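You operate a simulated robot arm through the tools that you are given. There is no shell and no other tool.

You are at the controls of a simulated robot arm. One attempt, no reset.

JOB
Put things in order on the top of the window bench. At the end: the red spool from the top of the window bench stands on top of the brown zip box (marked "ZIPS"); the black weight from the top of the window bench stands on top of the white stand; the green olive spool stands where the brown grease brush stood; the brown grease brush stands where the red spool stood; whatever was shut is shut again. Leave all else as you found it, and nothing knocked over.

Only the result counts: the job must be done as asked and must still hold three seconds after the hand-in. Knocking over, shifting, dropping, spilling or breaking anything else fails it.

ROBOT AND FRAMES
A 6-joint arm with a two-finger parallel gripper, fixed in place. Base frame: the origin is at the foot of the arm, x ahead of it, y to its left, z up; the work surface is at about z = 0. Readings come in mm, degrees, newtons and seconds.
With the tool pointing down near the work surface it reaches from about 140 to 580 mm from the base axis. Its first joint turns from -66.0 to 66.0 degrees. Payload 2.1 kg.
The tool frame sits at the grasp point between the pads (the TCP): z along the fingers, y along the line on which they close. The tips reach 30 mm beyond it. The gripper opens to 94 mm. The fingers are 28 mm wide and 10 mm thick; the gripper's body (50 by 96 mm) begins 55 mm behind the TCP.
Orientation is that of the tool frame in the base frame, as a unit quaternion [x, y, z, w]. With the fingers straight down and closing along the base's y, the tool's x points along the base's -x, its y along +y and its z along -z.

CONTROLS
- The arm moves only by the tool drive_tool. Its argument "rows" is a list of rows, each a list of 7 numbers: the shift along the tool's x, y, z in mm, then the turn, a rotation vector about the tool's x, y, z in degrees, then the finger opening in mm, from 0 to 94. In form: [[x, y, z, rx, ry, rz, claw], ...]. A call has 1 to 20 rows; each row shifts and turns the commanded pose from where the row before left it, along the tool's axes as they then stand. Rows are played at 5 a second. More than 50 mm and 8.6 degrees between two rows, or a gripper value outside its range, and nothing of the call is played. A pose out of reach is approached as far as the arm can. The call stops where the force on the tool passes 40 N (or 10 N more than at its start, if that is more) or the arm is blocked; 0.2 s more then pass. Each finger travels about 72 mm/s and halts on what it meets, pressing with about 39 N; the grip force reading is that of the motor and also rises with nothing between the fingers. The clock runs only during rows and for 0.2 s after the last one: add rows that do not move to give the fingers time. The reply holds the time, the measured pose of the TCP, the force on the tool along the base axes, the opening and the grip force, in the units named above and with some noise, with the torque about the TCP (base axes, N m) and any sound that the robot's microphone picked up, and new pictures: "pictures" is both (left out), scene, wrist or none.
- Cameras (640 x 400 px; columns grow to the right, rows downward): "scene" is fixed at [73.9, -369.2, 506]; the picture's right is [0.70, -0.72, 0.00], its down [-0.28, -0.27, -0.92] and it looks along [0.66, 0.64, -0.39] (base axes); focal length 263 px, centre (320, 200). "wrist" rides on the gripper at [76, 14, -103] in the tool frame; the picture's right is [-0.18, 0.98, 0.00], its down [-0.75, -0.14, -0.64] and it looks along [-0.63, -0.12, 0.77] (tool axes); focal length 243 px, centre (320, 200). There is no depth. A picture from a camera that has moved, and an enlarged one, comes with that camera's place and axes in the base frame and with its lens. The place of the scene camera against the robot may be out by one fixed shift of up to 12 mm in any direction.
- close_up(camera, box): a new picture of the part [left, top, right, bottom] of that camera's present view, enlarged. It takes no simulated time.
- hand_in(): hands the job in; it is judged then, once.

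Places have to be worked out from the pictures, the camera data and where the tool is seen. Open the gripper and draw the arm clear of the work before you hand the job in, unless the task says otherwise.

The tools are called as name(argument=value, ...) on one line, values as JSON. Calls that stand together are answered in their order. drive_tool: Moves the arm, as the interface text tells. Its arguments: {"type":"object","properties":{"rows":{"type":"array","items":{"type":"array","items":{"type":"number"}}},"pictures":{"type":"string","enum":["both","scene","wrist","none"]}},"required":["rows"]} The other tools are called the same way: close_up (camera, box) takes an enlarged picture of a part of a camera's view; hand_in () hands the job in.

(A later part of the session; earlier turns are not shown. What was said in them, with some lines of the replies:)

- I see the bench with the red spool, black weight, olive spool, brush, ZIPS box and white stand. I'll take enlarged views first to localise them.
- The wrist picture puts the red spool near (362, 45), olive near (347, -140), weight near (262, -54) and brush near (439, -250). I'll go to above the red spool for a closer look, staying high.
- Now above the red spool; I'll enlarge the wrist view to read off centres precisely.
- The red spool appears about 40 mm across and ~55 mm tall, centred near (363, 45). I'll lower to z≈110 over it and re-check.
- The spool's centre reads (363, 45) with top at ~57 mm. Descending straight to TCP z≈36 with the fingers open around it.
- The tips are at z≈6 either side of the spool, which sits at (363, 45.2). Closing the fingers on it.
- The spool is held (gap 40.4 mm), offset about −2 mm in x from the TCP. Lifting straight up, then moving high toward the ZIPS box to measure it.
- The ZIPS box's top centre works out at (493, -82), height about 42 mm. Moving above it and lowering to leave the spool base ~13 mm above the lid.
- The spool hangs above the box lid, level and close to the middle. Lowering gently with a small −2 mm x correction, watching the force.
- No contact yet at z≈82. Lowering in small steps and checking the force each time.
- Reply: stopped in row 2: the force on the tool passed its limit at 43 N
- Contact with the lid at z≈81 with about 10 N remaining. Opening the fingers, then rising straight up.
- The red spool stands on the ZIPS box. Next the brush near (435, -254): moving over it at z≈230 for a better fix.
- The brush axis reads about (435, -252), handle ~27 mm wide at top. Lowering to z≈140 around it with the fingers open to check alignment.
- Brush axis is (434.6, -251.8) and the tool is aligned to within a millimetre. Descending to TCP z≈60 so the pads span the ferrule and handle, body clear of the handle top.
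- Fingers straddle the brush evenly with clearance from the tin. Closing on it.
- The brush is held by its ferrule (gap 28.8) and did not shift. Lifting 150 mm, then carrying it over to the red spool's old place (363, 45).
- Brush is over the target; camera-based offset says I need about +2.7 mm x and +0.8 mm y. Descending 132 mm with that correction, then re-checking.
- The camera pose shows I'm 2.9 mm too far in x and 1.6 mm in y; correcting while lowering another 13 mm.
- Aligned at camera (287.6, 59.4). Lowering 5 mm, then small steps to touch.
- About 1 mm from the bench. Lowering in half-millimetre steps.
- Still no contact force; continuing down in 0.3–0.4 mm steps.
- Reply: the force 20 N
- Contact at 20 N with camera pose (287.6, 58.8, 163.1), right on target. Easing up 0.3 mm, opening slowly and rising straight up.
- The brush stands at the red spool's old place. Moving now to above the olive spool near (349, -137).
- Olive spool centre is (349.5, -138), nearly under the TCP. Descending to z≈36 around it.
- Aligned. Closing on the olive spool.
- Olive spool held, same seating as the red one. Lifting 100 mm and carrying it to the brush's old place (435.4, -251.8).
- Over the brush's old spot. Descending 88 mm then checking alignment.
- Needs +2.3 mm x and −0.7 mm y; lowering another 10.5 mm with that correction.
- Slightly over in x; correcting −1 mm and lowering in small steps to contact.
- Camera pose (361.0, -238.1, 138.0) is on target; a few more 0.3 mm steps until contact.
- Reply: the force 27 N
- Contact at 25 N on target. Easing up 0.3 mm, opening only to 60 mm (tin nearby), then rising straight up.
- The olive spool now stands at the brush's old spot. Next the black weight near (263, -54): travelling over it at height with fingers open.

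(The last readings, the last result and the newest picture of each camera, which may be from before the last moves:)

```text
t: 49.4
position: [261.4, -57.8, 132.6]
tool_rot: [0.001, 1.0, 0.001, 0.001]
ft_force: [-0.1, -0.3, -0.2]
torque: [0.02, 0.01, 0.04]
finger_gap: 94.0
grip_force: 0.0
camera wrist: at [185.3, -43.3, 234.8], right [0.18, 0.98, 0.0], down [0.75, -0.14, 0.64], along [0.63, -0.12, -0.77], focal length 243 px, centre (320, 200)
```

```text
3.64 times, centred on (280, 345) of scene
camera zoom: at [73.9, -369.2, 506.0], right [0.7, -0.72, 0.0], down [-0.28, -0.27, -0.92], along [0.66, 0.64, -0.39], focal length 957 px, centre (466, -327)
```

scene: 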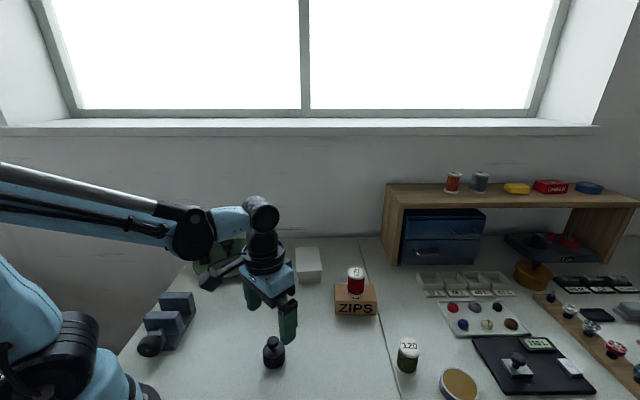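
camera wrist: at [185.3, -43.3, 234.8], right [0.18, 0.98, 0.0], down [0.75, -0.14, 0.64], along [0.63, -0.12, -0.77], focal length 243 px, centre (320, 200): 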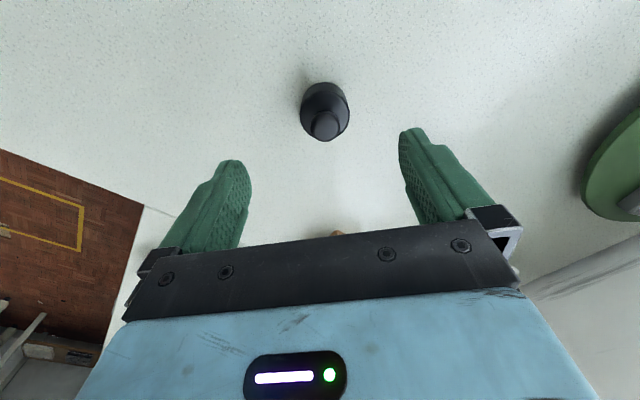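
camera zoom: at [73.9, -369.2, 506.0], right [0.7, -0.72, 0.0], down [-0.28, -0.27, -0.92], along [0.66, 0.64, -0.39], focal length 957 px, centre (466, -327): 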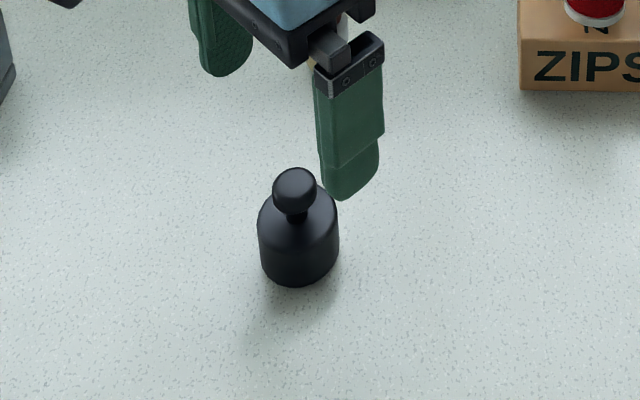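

The weight's centre is (264, -53), body ~43 mm wide, top ~60 mm. Shifting +3/+4 mm and descending to z≈36 around it.

drive_tool(rows=[[-1.5, 2, 22, 0, 0, 0, 94], [-1.5, 2, 22, 0, 0, 0, 94], [0, 0, 20, 0, 0, 0, 94], [0, 0, 18, 0, 0, 0, 94], [0, 0, 10, 0, 0, 0, 94], [0, 0, 0, 0, 0, 0, 94], [0, 0, 0, 0, 0, 0, 94]])

close_up(camera="wrist", box=[230, 80, 410, 260])

close_up(camera="scene", box=[220, 290, 340, 400])

```text
t: 51.0
position: [265.5, -50.9, 38.4]
tool_rot: [0.001, 1.0, 0.001, 0.0]
ft_force: [0.2, 0.0, -0.8]
torque: [-0.02, -0.02, -0.01]
finger_gap: 93.9
grip_force: 0.0
camera wrist: at [188.9, -36.6, 140.1], right [0.18, 0.98, 0.0], down [0.75, -0.14, 0.64], along [0.63, -0.12, -0.77], focal length 243 px, centre (320, 200)
```

scene: 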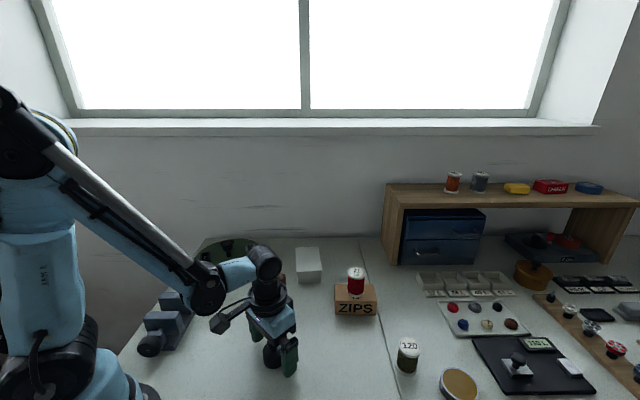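
wrist: 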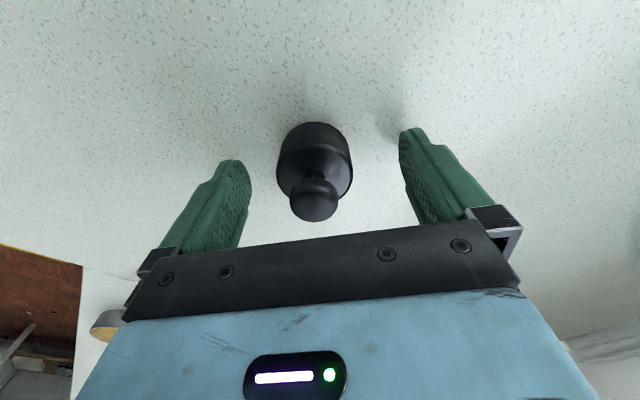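

```text
2.22 times, centred on (320, 170) of wrist
camera zoom: at [188.9, -36.6, 140.1], right [0.18, 0.98, 0.0], down [0.75, -0.14, 0.64], along [0.63, -0.12, -0.77], focal length 539 px, centre (320, 267)
```

zoom: 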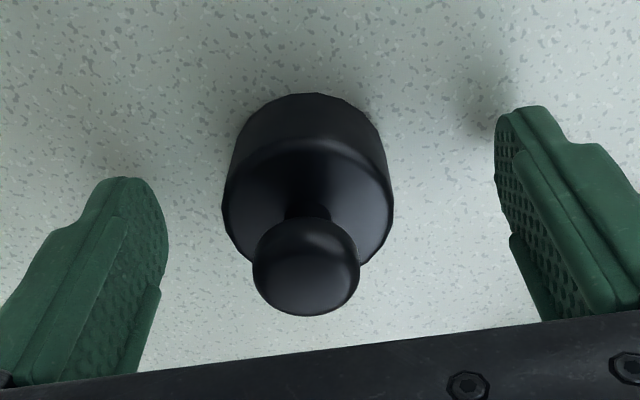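

```text
3.64 times, centred on (280, 345) of scene
camera zoom: at [73.9, -369.2, 506.0], right [0.7, -0.72, 0.0], down [-0.28, -0.27, -0.92], along [0.66, 0.64, -0.39], focal length 957 px, centre (466, -327)
```

zoom: 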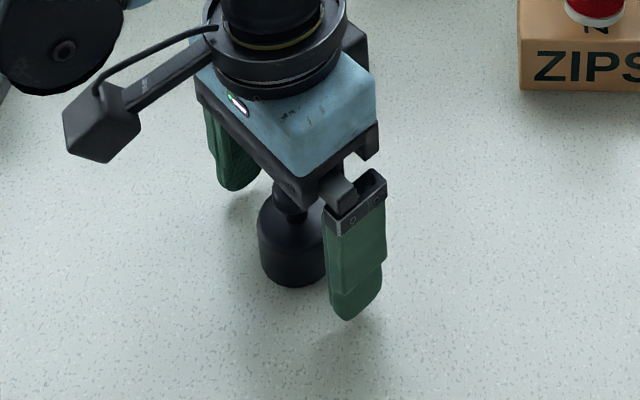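

The weight sits ~2.5 mm toward −y of the tool centre. Correcting that, dropping 3 mm, then closing.

drive_tool(rows=[[-0.7, -2.3, 3, 0, 0, 0, 94], [0, 0, 0, 0, 0, 0, 94], [0, 0, 0, 0, 0, 0, 64], [0, 0, 0, 0, 0, 0, 50], [0, 0, 0, 0, 0, 0, 34], [0, 0, 0, 0, 0, 0, 30], [0, 0, 0, 0, 0, 0, 30]])

close_up(camera="wrist", box=[230, 80, 410, 260])

```text
t: 52.6
position: [266.2, -53.0, 34.2]
tool_rot: [0.001, 1.0, 0.0, 0.001]
ft_force: [-0.6, -3.7, 10.1]
torque: [-0.16, 0.08, -0.05]
finger_gap: 42.9
grip_force: 38.9
camera wrist: at [189.9, -39.0, 137.0], right [0.18, 0.98, 0.0], down [0.75, -0.14, 0.64], along [0.63, -0.12, -0.77], focal length 243 px, centre (320, 200)
```

scene: 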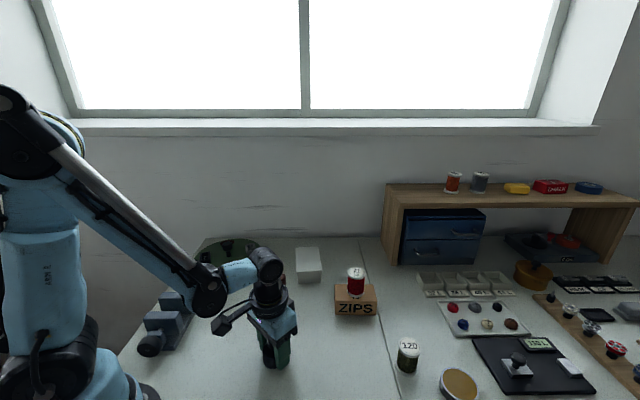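
wrist: 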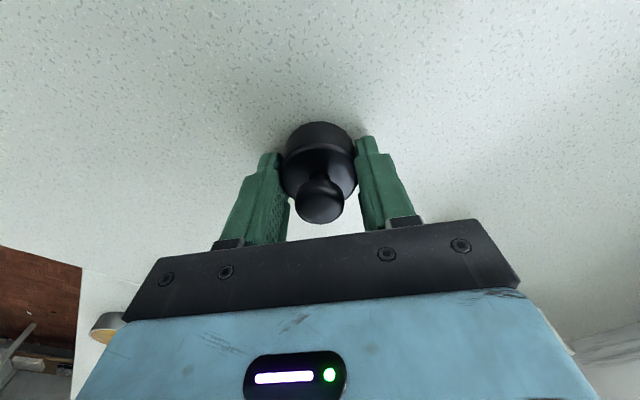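

```text
2.22 times, centred on (320, 170) of wrist
camera zoom: at [189.9, -39.0, 137.0], right [0.18, 0.98, 0.0], down [0.75, -0.14, 0.64], along [0.63, -0.12, -0.77], focal length 539 px, centre (320, 267)
```

zoom: 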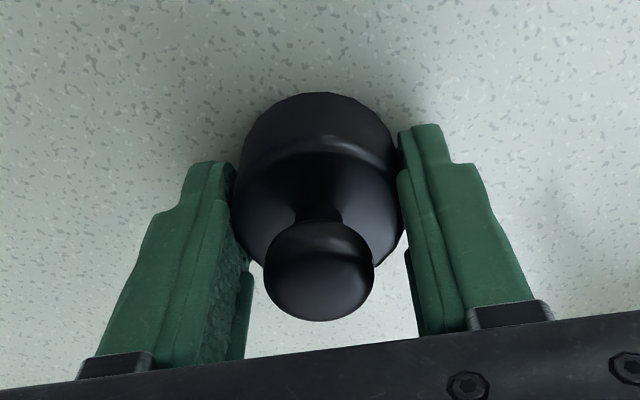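

Weight gripped (42.9 mm). Lifting it straight up slowly and checking the load.

drive_tool(rows=[[0, 0, -4, 0, 0, 0, 30], [0, 0, -8, 0, 0, 0, 30], [0, 0, -20, 0, 0, 0, 30], [0, 0, -30, 0, 0, 0, 30], [0, 0, -30, 0, 0, 0, 30], [0, 0, -30, 0, 0, 0, 30], [0, 0, -30, 0, 0, 0, 30], [0, 0, -30, 0, 0, 0, 30], [0, 0, 0, 0, 0, 0, 30]])

close_up(camera="wrist", box=[230, 80, 410, 260])

```text
t: 54.6
position: [267.3, -55.2, 218.1]
tool_rot: [0.0, 1.0, 0.001, 0.001]
ft_force: [-0.5, -0.5, -3.6]
torque: [0.01, -0.02, -0.03]
finger_gap: 42.9
grip_force: 38.9
camera wrist: at [189.9, -41.2, 319.2], right [0.18, 0.98, 0.0], down [0.75, -0.14, 0.64], along [0.63, -0.12, -0.77], focal length 243 px, centre (320, 200)
```

scene: 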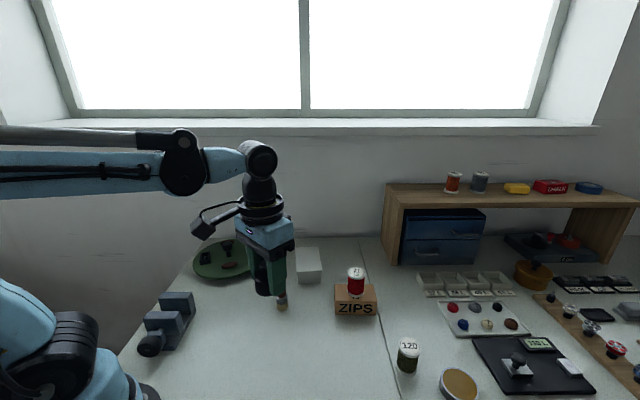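
wrist: 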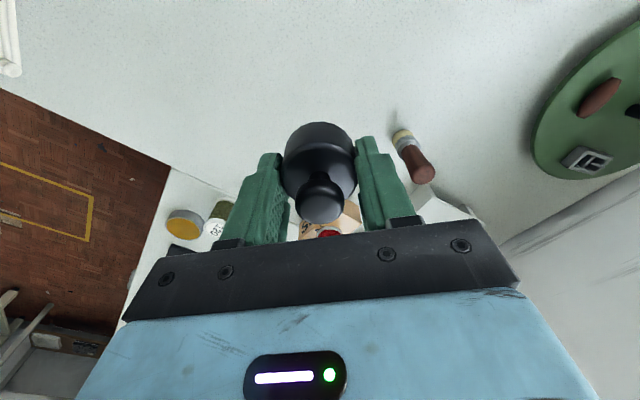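

```text
2.22 times, centred on (320, 170) of wrist
camera zoom: at [189.9, -41.2, 319.2], right [0.18, 0.98, 0.0], down [0.75, -0.14, 0.64], along [0.63, -0.12, -0.77], focal length 539 px, centre (320, 267)
```

zoom: 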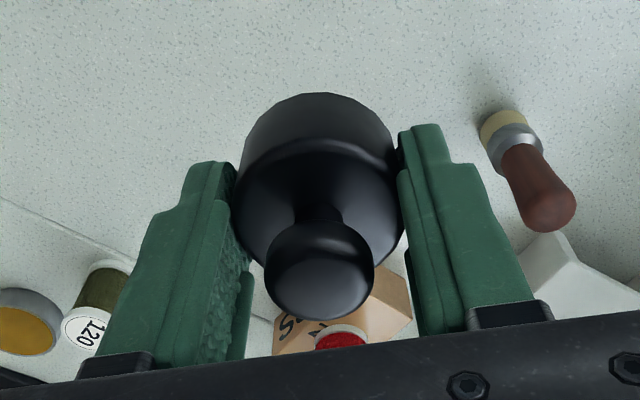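

Load is ~0.35 kg and steady with no slip. Carrying it high to near (495, 50) so the wrist camera can measure the white stand.

drive_tool(rows=[[-30, 14, 0, 0, 0, 0, 30], [-34, 15, 0, 0, 0, 0, 30], [-34, 15, 0, 0, 0, 0, 30], [-34, 15, 0, 0, 0, 0, 30], [-34, 15, 0, 0, 0, 0, 30], [-34, 15, 0, 0, 0, 0, 30], [-28, 15, 0, 0, 0, 0, 30], [0, 0, 0, 0, 0, 0, 30], [0, 0, 0, 0, 0, 0, 30]])

close_up(camera="wrist", box=[300, 0, 480, 160])

close_up(camera="scene", box=[270, 220, 350, 300])

```text
t: 56.6
position: [492.5, 49.1, 218.9]
tool_rot: [0.0, 1.0, 0.001, 0.001]
ft_force: [-0.5, -1.2, -3.8]
torque: [-0.05, -0.01, 0.0]
finger_gap: 42.9
grip_force: 39.3
camera wrist: at [416.1, 63.0, 320.6], right [0.18, 0.98, 0.0], down [0.75, -0.14, 0.64], along [0.63, -0.12, -0.77], focal length 243 px, centre (320, 200)
```

scene: 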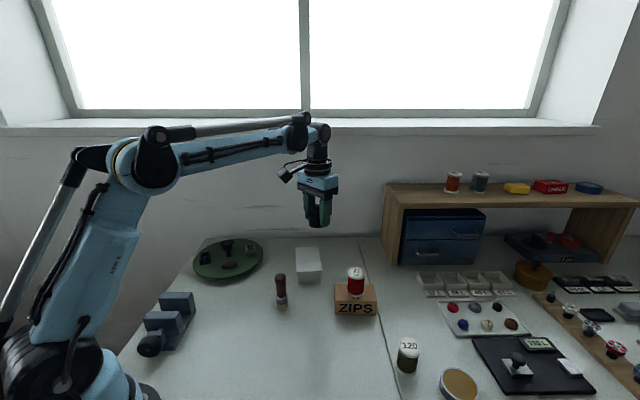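
wrist: 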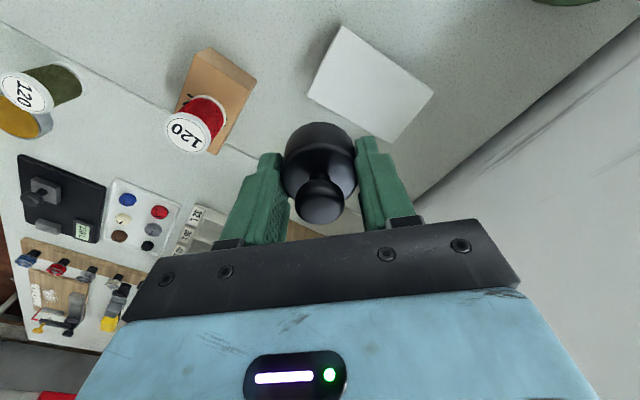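

```text
2.50 times, centred on (390, 80) of wrist
camera zoom: at [416.1, 63.0, 320.6], right [0.18, 0.98, 0.0], down [0.75, -0.14, 0.64], along [0.63, -0.12, -0.77], focal length 606 px, centre (145, 500)
```

zoom: 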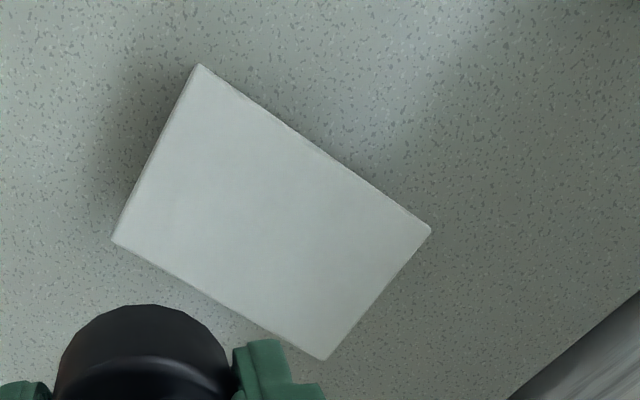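

```text
5.00 times, centred on (310, 260) of scene
camera zoom: at [73.9, -369.2, 506.0], right [0.7, -0.72, 0.0], down [-0.28, -0.27, -0.92], along [0.66, 0.64, -0.39], focal length 1316 px, centre (370, -100)
```

zoom: 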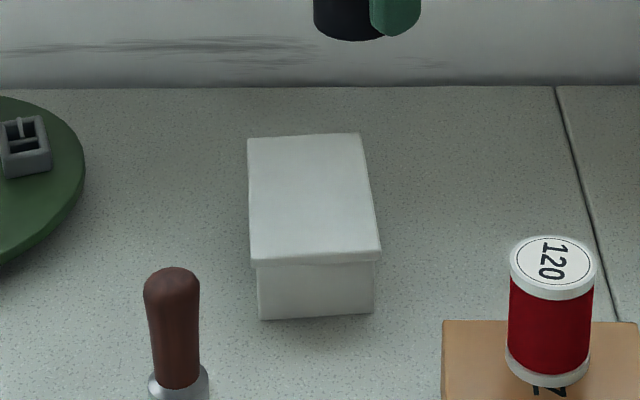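

The stand's top is a 119×70 mm face centred at (506, 102), about 45 mm high. Moving over its centre and lowering to ~20 mm above it.

drive_tool(rows=[[-4.5, 17.7, 0, 0, 0, 0, 30], [-4.5, 17.7, 0, 0, 0, 0, 30], [-4.5, 17.7, 0, 0, 0, 0, 30], [0, 0, 25, 0, 0, 0, 30], [0, 0, 25, 0, 0, 0, 30], [0, 0, 25, 0, 0, 0, 30], [0, 0, 25, 0, 0, 0, 30], [0, 0, 15, 0, 0, 0, 30], [0, 0, 0, 0, 0, 0, 30], [0, 0, 0, 0, 0, 0, 30]])

close_up(camera="scene", box=[250, 200, 370, 320])

close_up(camera="wrist", box=[220, 40, 440, 260])

```text
t: 58.8
position: [508.2, 102.4, 104.2]
tool_rot: [0.0, 1.0, 0.001, 0.001]
ft_force: [0.9, 0.6, -4.1]
torque: [-0.04, 0.01, -0.01]
finger_gap: 42.9
grip_force: 39.3
camera wrist: at [431.4, 116.4, 206.4], right [0.18, 0.98, 0.0], down [0.75, -0.14, 0.64], along [0.63, -0.12, -0.77], focal length 243 px, centre (320, 200)
```

scene: 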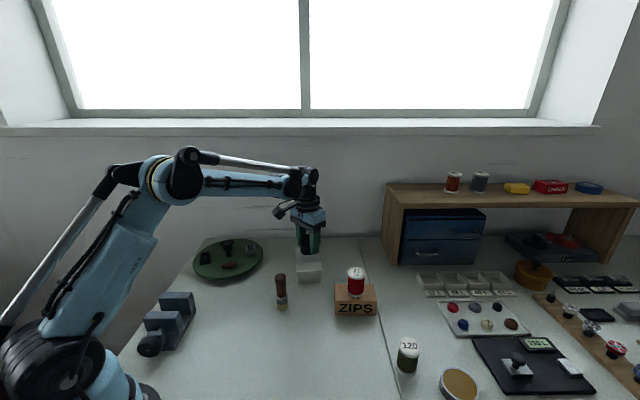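
wrist: 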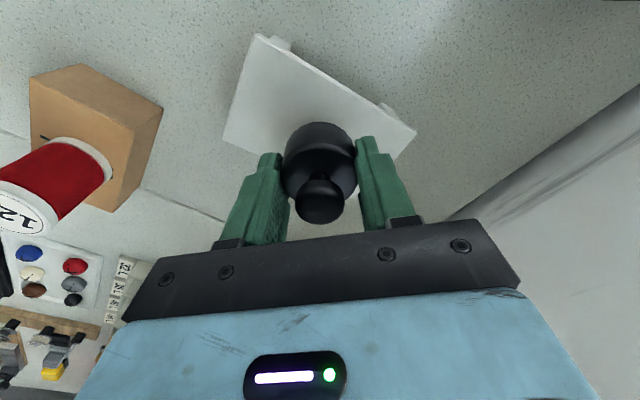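

```text
3.33 times, centred on (310, 260) of scene
camera zoom: at [73.9, -369.2, 506.0], right [0.7, -0.72, 0.0], down [-0.28, -0.27, -0.92], along [0.66, 0.64, -0.39], focal length 877 px, centre (353, 0)
```

zoom: 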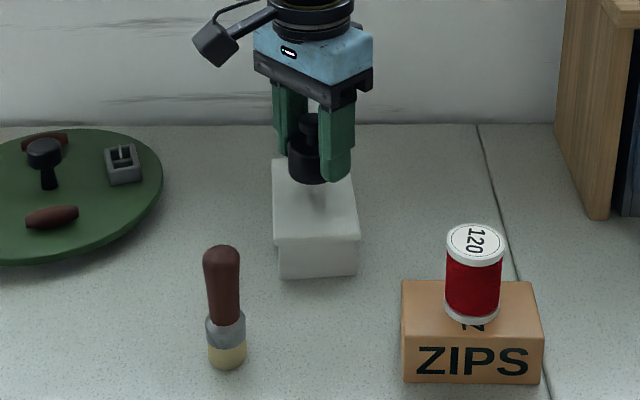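

```text
1.82 times, centred on (330, 150) of wrist
camera zoom: at [431.4, 116.4, 206.4], right [0.18, 0.98, 0.0], down [0.75, -0.14, 0.64], along [0.63, -0.12, -0.77], focal length 441 px, centre (302, 291)
```

zoom: 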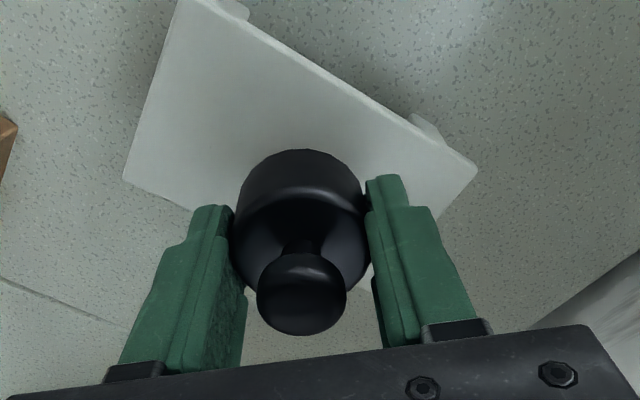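

Stand corners re-measured; centre (506, 101.6) confirmed. Correcting −1.9/−0.8 mm and lowering 18 mm.

drive_tool(rows=[[1, -0.4, 6, 0, 0, 0, 30], [0.9, -0.4, 6, 0, 0, 0, 30], [0, 0, 4, 0, 0, 0, 30], [0, 0, 2, 0, 0, 0, 30], [0, 0, 0, 0, 0, 0, 30], [0, 0, 0, 0, 0, 0, 30]])

close_up(camera="scene", box=[270, 220, 350, 300])

```text
t: 60.2
position: [505.8, 102.9, 85.6]
tool_rot: [0.0, 1.0, 0.001, 0.001]
ft_force: [-0.7, -0.1, -3.1]
torque: [-0.04, 0.01, 0.02]
finger_gap: 42.9
grip_force: 38.6
camera wrist: at [428.6, 116.5, 187.2], right [0.18, 0.98, 0.0], down [0.75, -0.14, 0.64], along [0.63, -0.12, -0.77], focal length 243 px, centre (320, 200)
```

scene: 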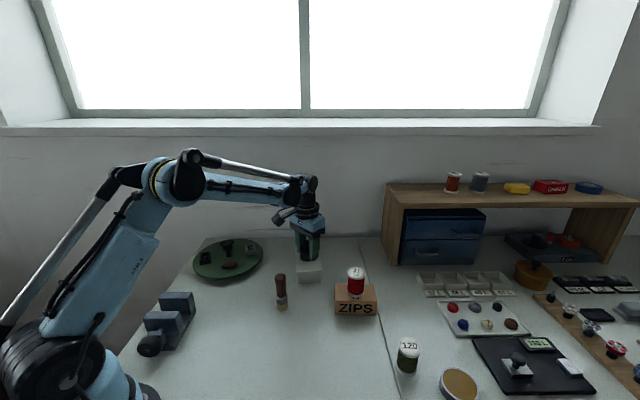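
wrist: 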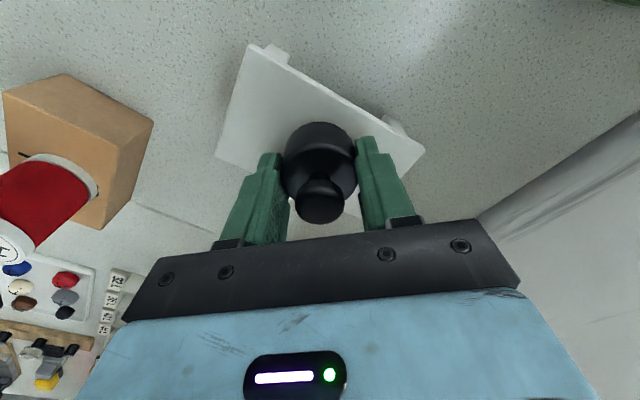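

```text
5.00 times, centred on (310, 260) of scene
camera zoom: at [73.9, -369.2, 506.0], right [0.7, -0.72, 0.0], down [-0.28, -0.27, -0.92], along [0.66, 0.64, -0.39], focal length 1316 px, centre (370, -100)
```

zoom: 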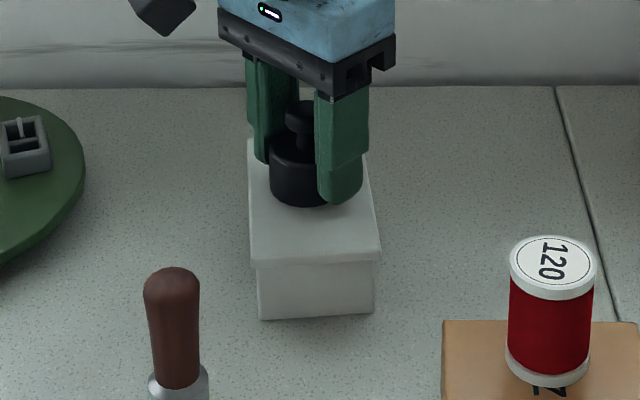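

Close above the stand and central. Stepping down 0.5 mm at a time.

drive_tool(rows=[[-0.5, -0.5, 0.5, 0, 0, 0, 30], [0, 0, 0.5, 0, 0, 0, 30], [0, 0, 0.5, 0, 0, 0, 30], [0, 0, 0.5, 0, 0, 0, 30], [0, 0, 0, 0, 0, 0, 30]], pictures="wrist")

```text
t: 61.4
position: [505.5, 102.1, 83.7]
tool_rot: [0.0, 1.0, 0.0, 0.001]
ft_force: [1.8, -1.1, 14.8]
torque: [-0.09, -0.04, 0.06]
finger_gap: 42.8
grip_force: 39.5
camera wrist: at [429.2, 115.6, 185.0], right [0.18, 0.98, 0.0], down [0.75, -0.14, 0.64], along [0.63, -0.12, -0.77], focal length 243 px, centre (320, 200)
```

wrist: 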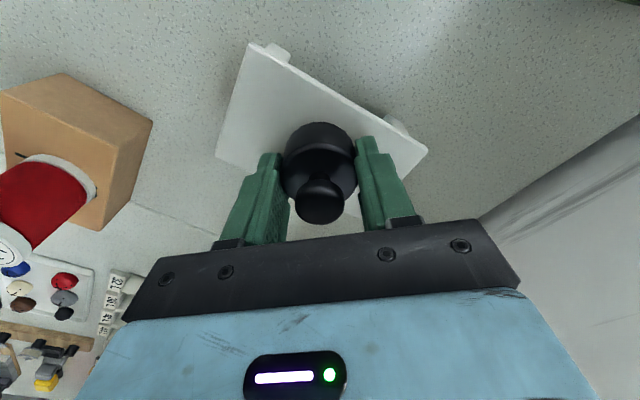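

Contact with the stand (force 15 N), centred. Easing 0.2 mm, opening slowly and rising.

drive_tool(rows=[[0, 0, -0.2, 0, 0, 0, 38], [0, 0, 0, 0, 0, 0, 46], [0, 0, 0, 0, 0, 0, 58], [0, 0, 0, 0, 0, 0, 72], [0, 0, 0, 0, 0, 0, 72], [0, 0, -10, 0, 0, 0, 72], [0, 0, -20, 0, 0, 0, 72], [0, 0, -30, 0, 0, 0, 72], [0, 0, -35, 0, 0, 0, 72], [0, 0, -35, 0, 0, 0, 72], [0, 0, 0, 0, 0, 0, 72]])

close_up(camera="scene", box=[250, 210, 410, 330])

close_up(camera="wrist", box=[230, 0, 450, 220])

```text
t: 63.8
position: [504.7, 105.0, 211.5]
tool_rot: [-0.001, 1.0, 0.001, 0.001]
ft_force: [1.0, -0.4, -0.2]
torque: [-0.04, 0.01, 0.02]
finger_gap: 72.0
grip_force: 0.1
camera wrist: at [428.7, 118.0, 313.1], right [0.18, 0.98, 0.0], down [0.75, -0.14, 0.64], along [0.63, -0.12, -0.77], focal length 243 px, centre (320, 200)
```

scene: 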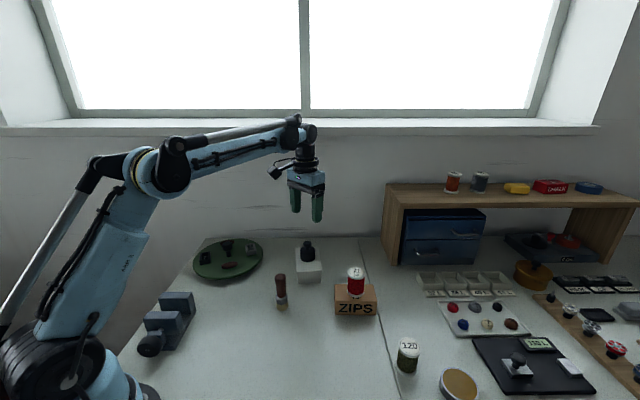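
wrist: 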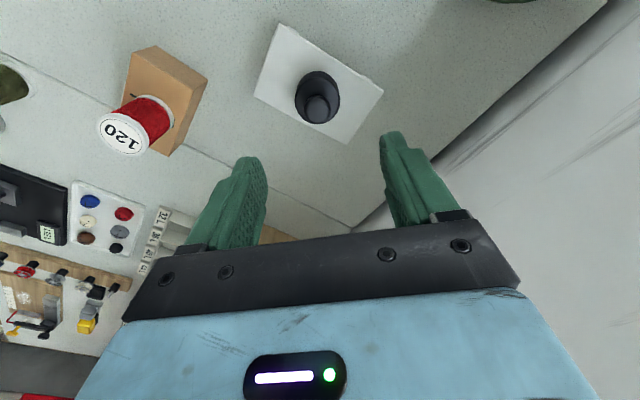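

```text
3.33 times, centred on (330, 270) of scene
camera zoom: at [73.9, -369.2, 506.0], right [0.7, -0.72, 0.0], down [-0.28, -0.27, -0.92], along [0.66, 0.64, -0.39], focal length 877 px, centre (287, -33)
```

zoom: 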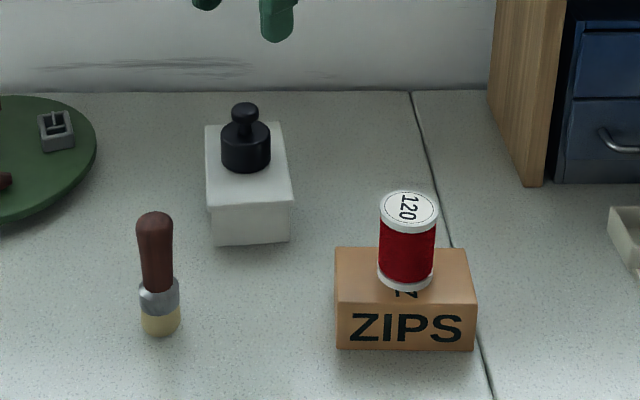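

```text
1.82 times, centred on (340, 110) of wrist
camera zoom: at [428.7, 118.0, 313.1], right [0.18, 0.98, 0.0], down [0.75, -0.14, 0.64], along [0.63, -0.12, -0.77], focal length 441 px, centre (284, 364)
```

zoom: 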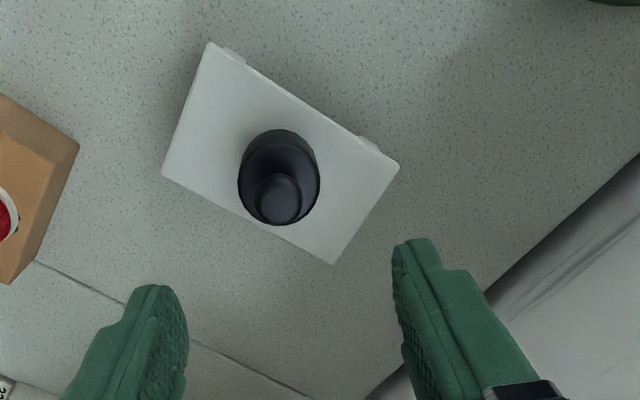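

All four items are placed and upright. Raising the arm and drawing it back to its starting area, clear of the work.

drive_tool(rows=[[0, 0, -35, 0, 0, 0, 72], [0, 0, -35, 0, 0, 0, 72], [0, 0, -35, 0, 0, 0, 72], [30, -22, -10, 0, 0, 0, 72], [32, -23, -10, 0, 0, 0, 72], [32, -23, -10, 0, 0, 0, 72], [32, -23, -10, 0, 0, 0, 72], [32, -23, -10, 0, 0, 0, 72], [32, -23, -5, 0, 0, 0, 72], [30, -22, 0, 0, 0, 0, 72], [0, 0, 0, 0, 0, 0, 72], [0, 0, 0, 0, 0, 0, 72]])

close_up(camera="scene", box=[240, 230, 440, 400])

close_up(camera="scene", box=[380, 160, 640, 400])

close_up(camera="wrist", box=[150, 0, 450, 250])

```text
t: 66.4
position: [261.5, -61.5, 354.1]
tool_rot: [0.0, 1.0, 0.001, 0.001]
ft_force: [0.6, -0.3, 0.7]
torque: [0.01, 0.01, 0.01]
finger_gap: 71.8
grip_force: 0.1
out of reach, approached as far as the arm can: row 3
camera wrist: at [184.6, -47.9, 457.3], right [0.18, 0.98, 0.0], down [0.75, -0.14, 0.64], along [0.63, -0.12, -0.77], focal length 243 px, centre (320, 200)
```

scene: 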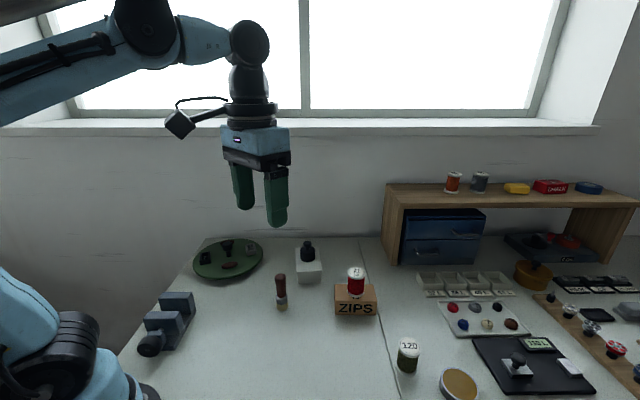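
wrist: 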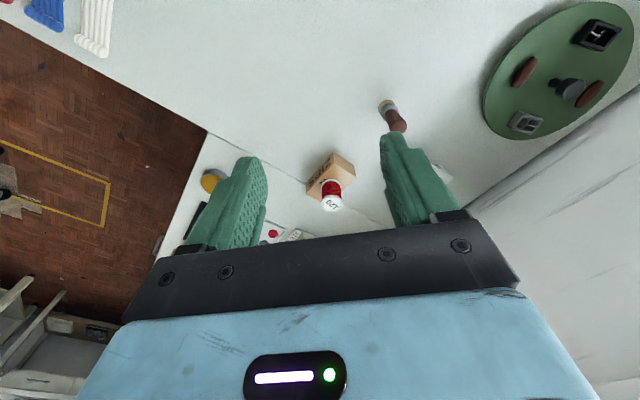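

```text
2.35 times, centred on (340, 315) of scene
camera zoom: at [73.9, -369.2, 506.0], right [0.7, -0.72, 0.0], down [-0.28, -0.27, -0.92], along [0.66, 0.64, -0.39], focal length 619 px, centre (273, -71)
```

zoom: 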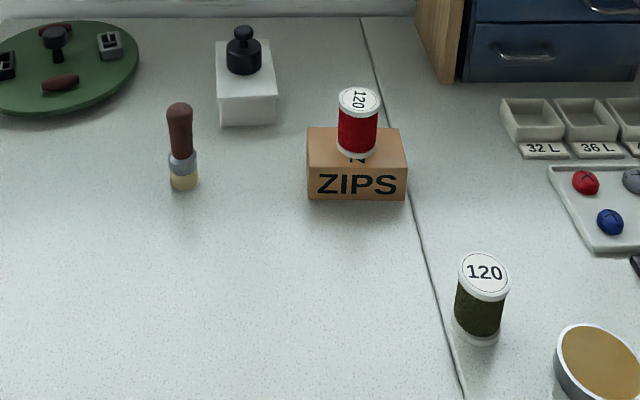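

```text
1.67 times, centred on (510, 280) of scene
camera zoom: at [73.9, -369.2, 506.0], right [0.7, -0.72, 0.0], down [-0.28, -0.27, -0.92], along [0.66, 0.64, -0.39], focal length 438 px, centre (3, 67)
```

zoom: 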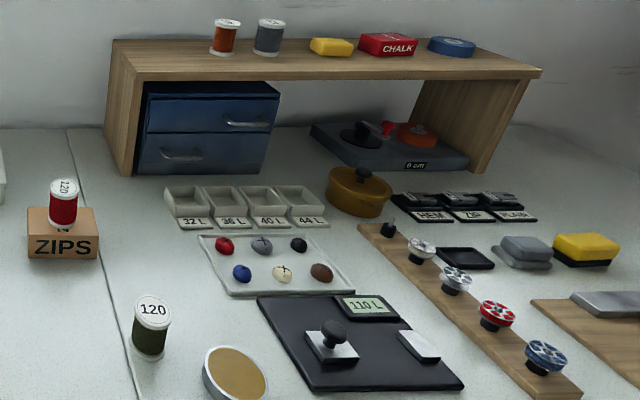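

```text
1.60 times, centred on (300, 125) of wrist
camera zoom: at [184.6, -47.9, 457.3], right [0.18, 0.98, 0.0], down [0.75, -0.14, 0.64], along [0.63, -0.12, -0.77], focal length 388 px, centre (352, 320)
```

zoom: 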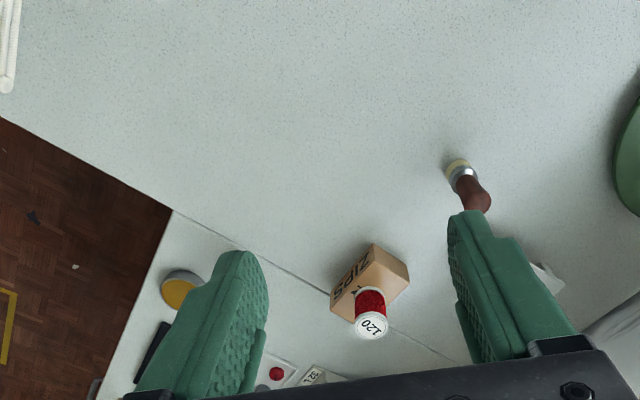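

The scene matches the goal: red spool on the ZIPS box, weight on the white stand, brush at the red spool's place, olive spool at the brush's place. Box, stand, drawers and everything else are unchanged, the gripper is open and the arm is clear, so I hand in.

hand_in()

```text
The job is handed in.
```

I've handed in the job. All four items are where you asked, upright, and nothing was knocked over.

| Item | Now stands | Accuracy |
|---|---|---|
| Red spool | On top of the ZIPS box | Within a few mm of the middle |
| Black weight | On top of the white stand | About central |
| Brown grease brush | Where the red spool stood | About 1–2 mm off |
| Green olive spool | Where the grease brush stood | About 1–2 mm off |

The accuracy figures are my estimates from the pictures. In the last pictures the ZIPS box, the stand, the tin and the other things in view look unmoved. I opened nothing, and the drawers are still shut. Before handing in, I opened the gripper and drew the arm back clear of the bench.
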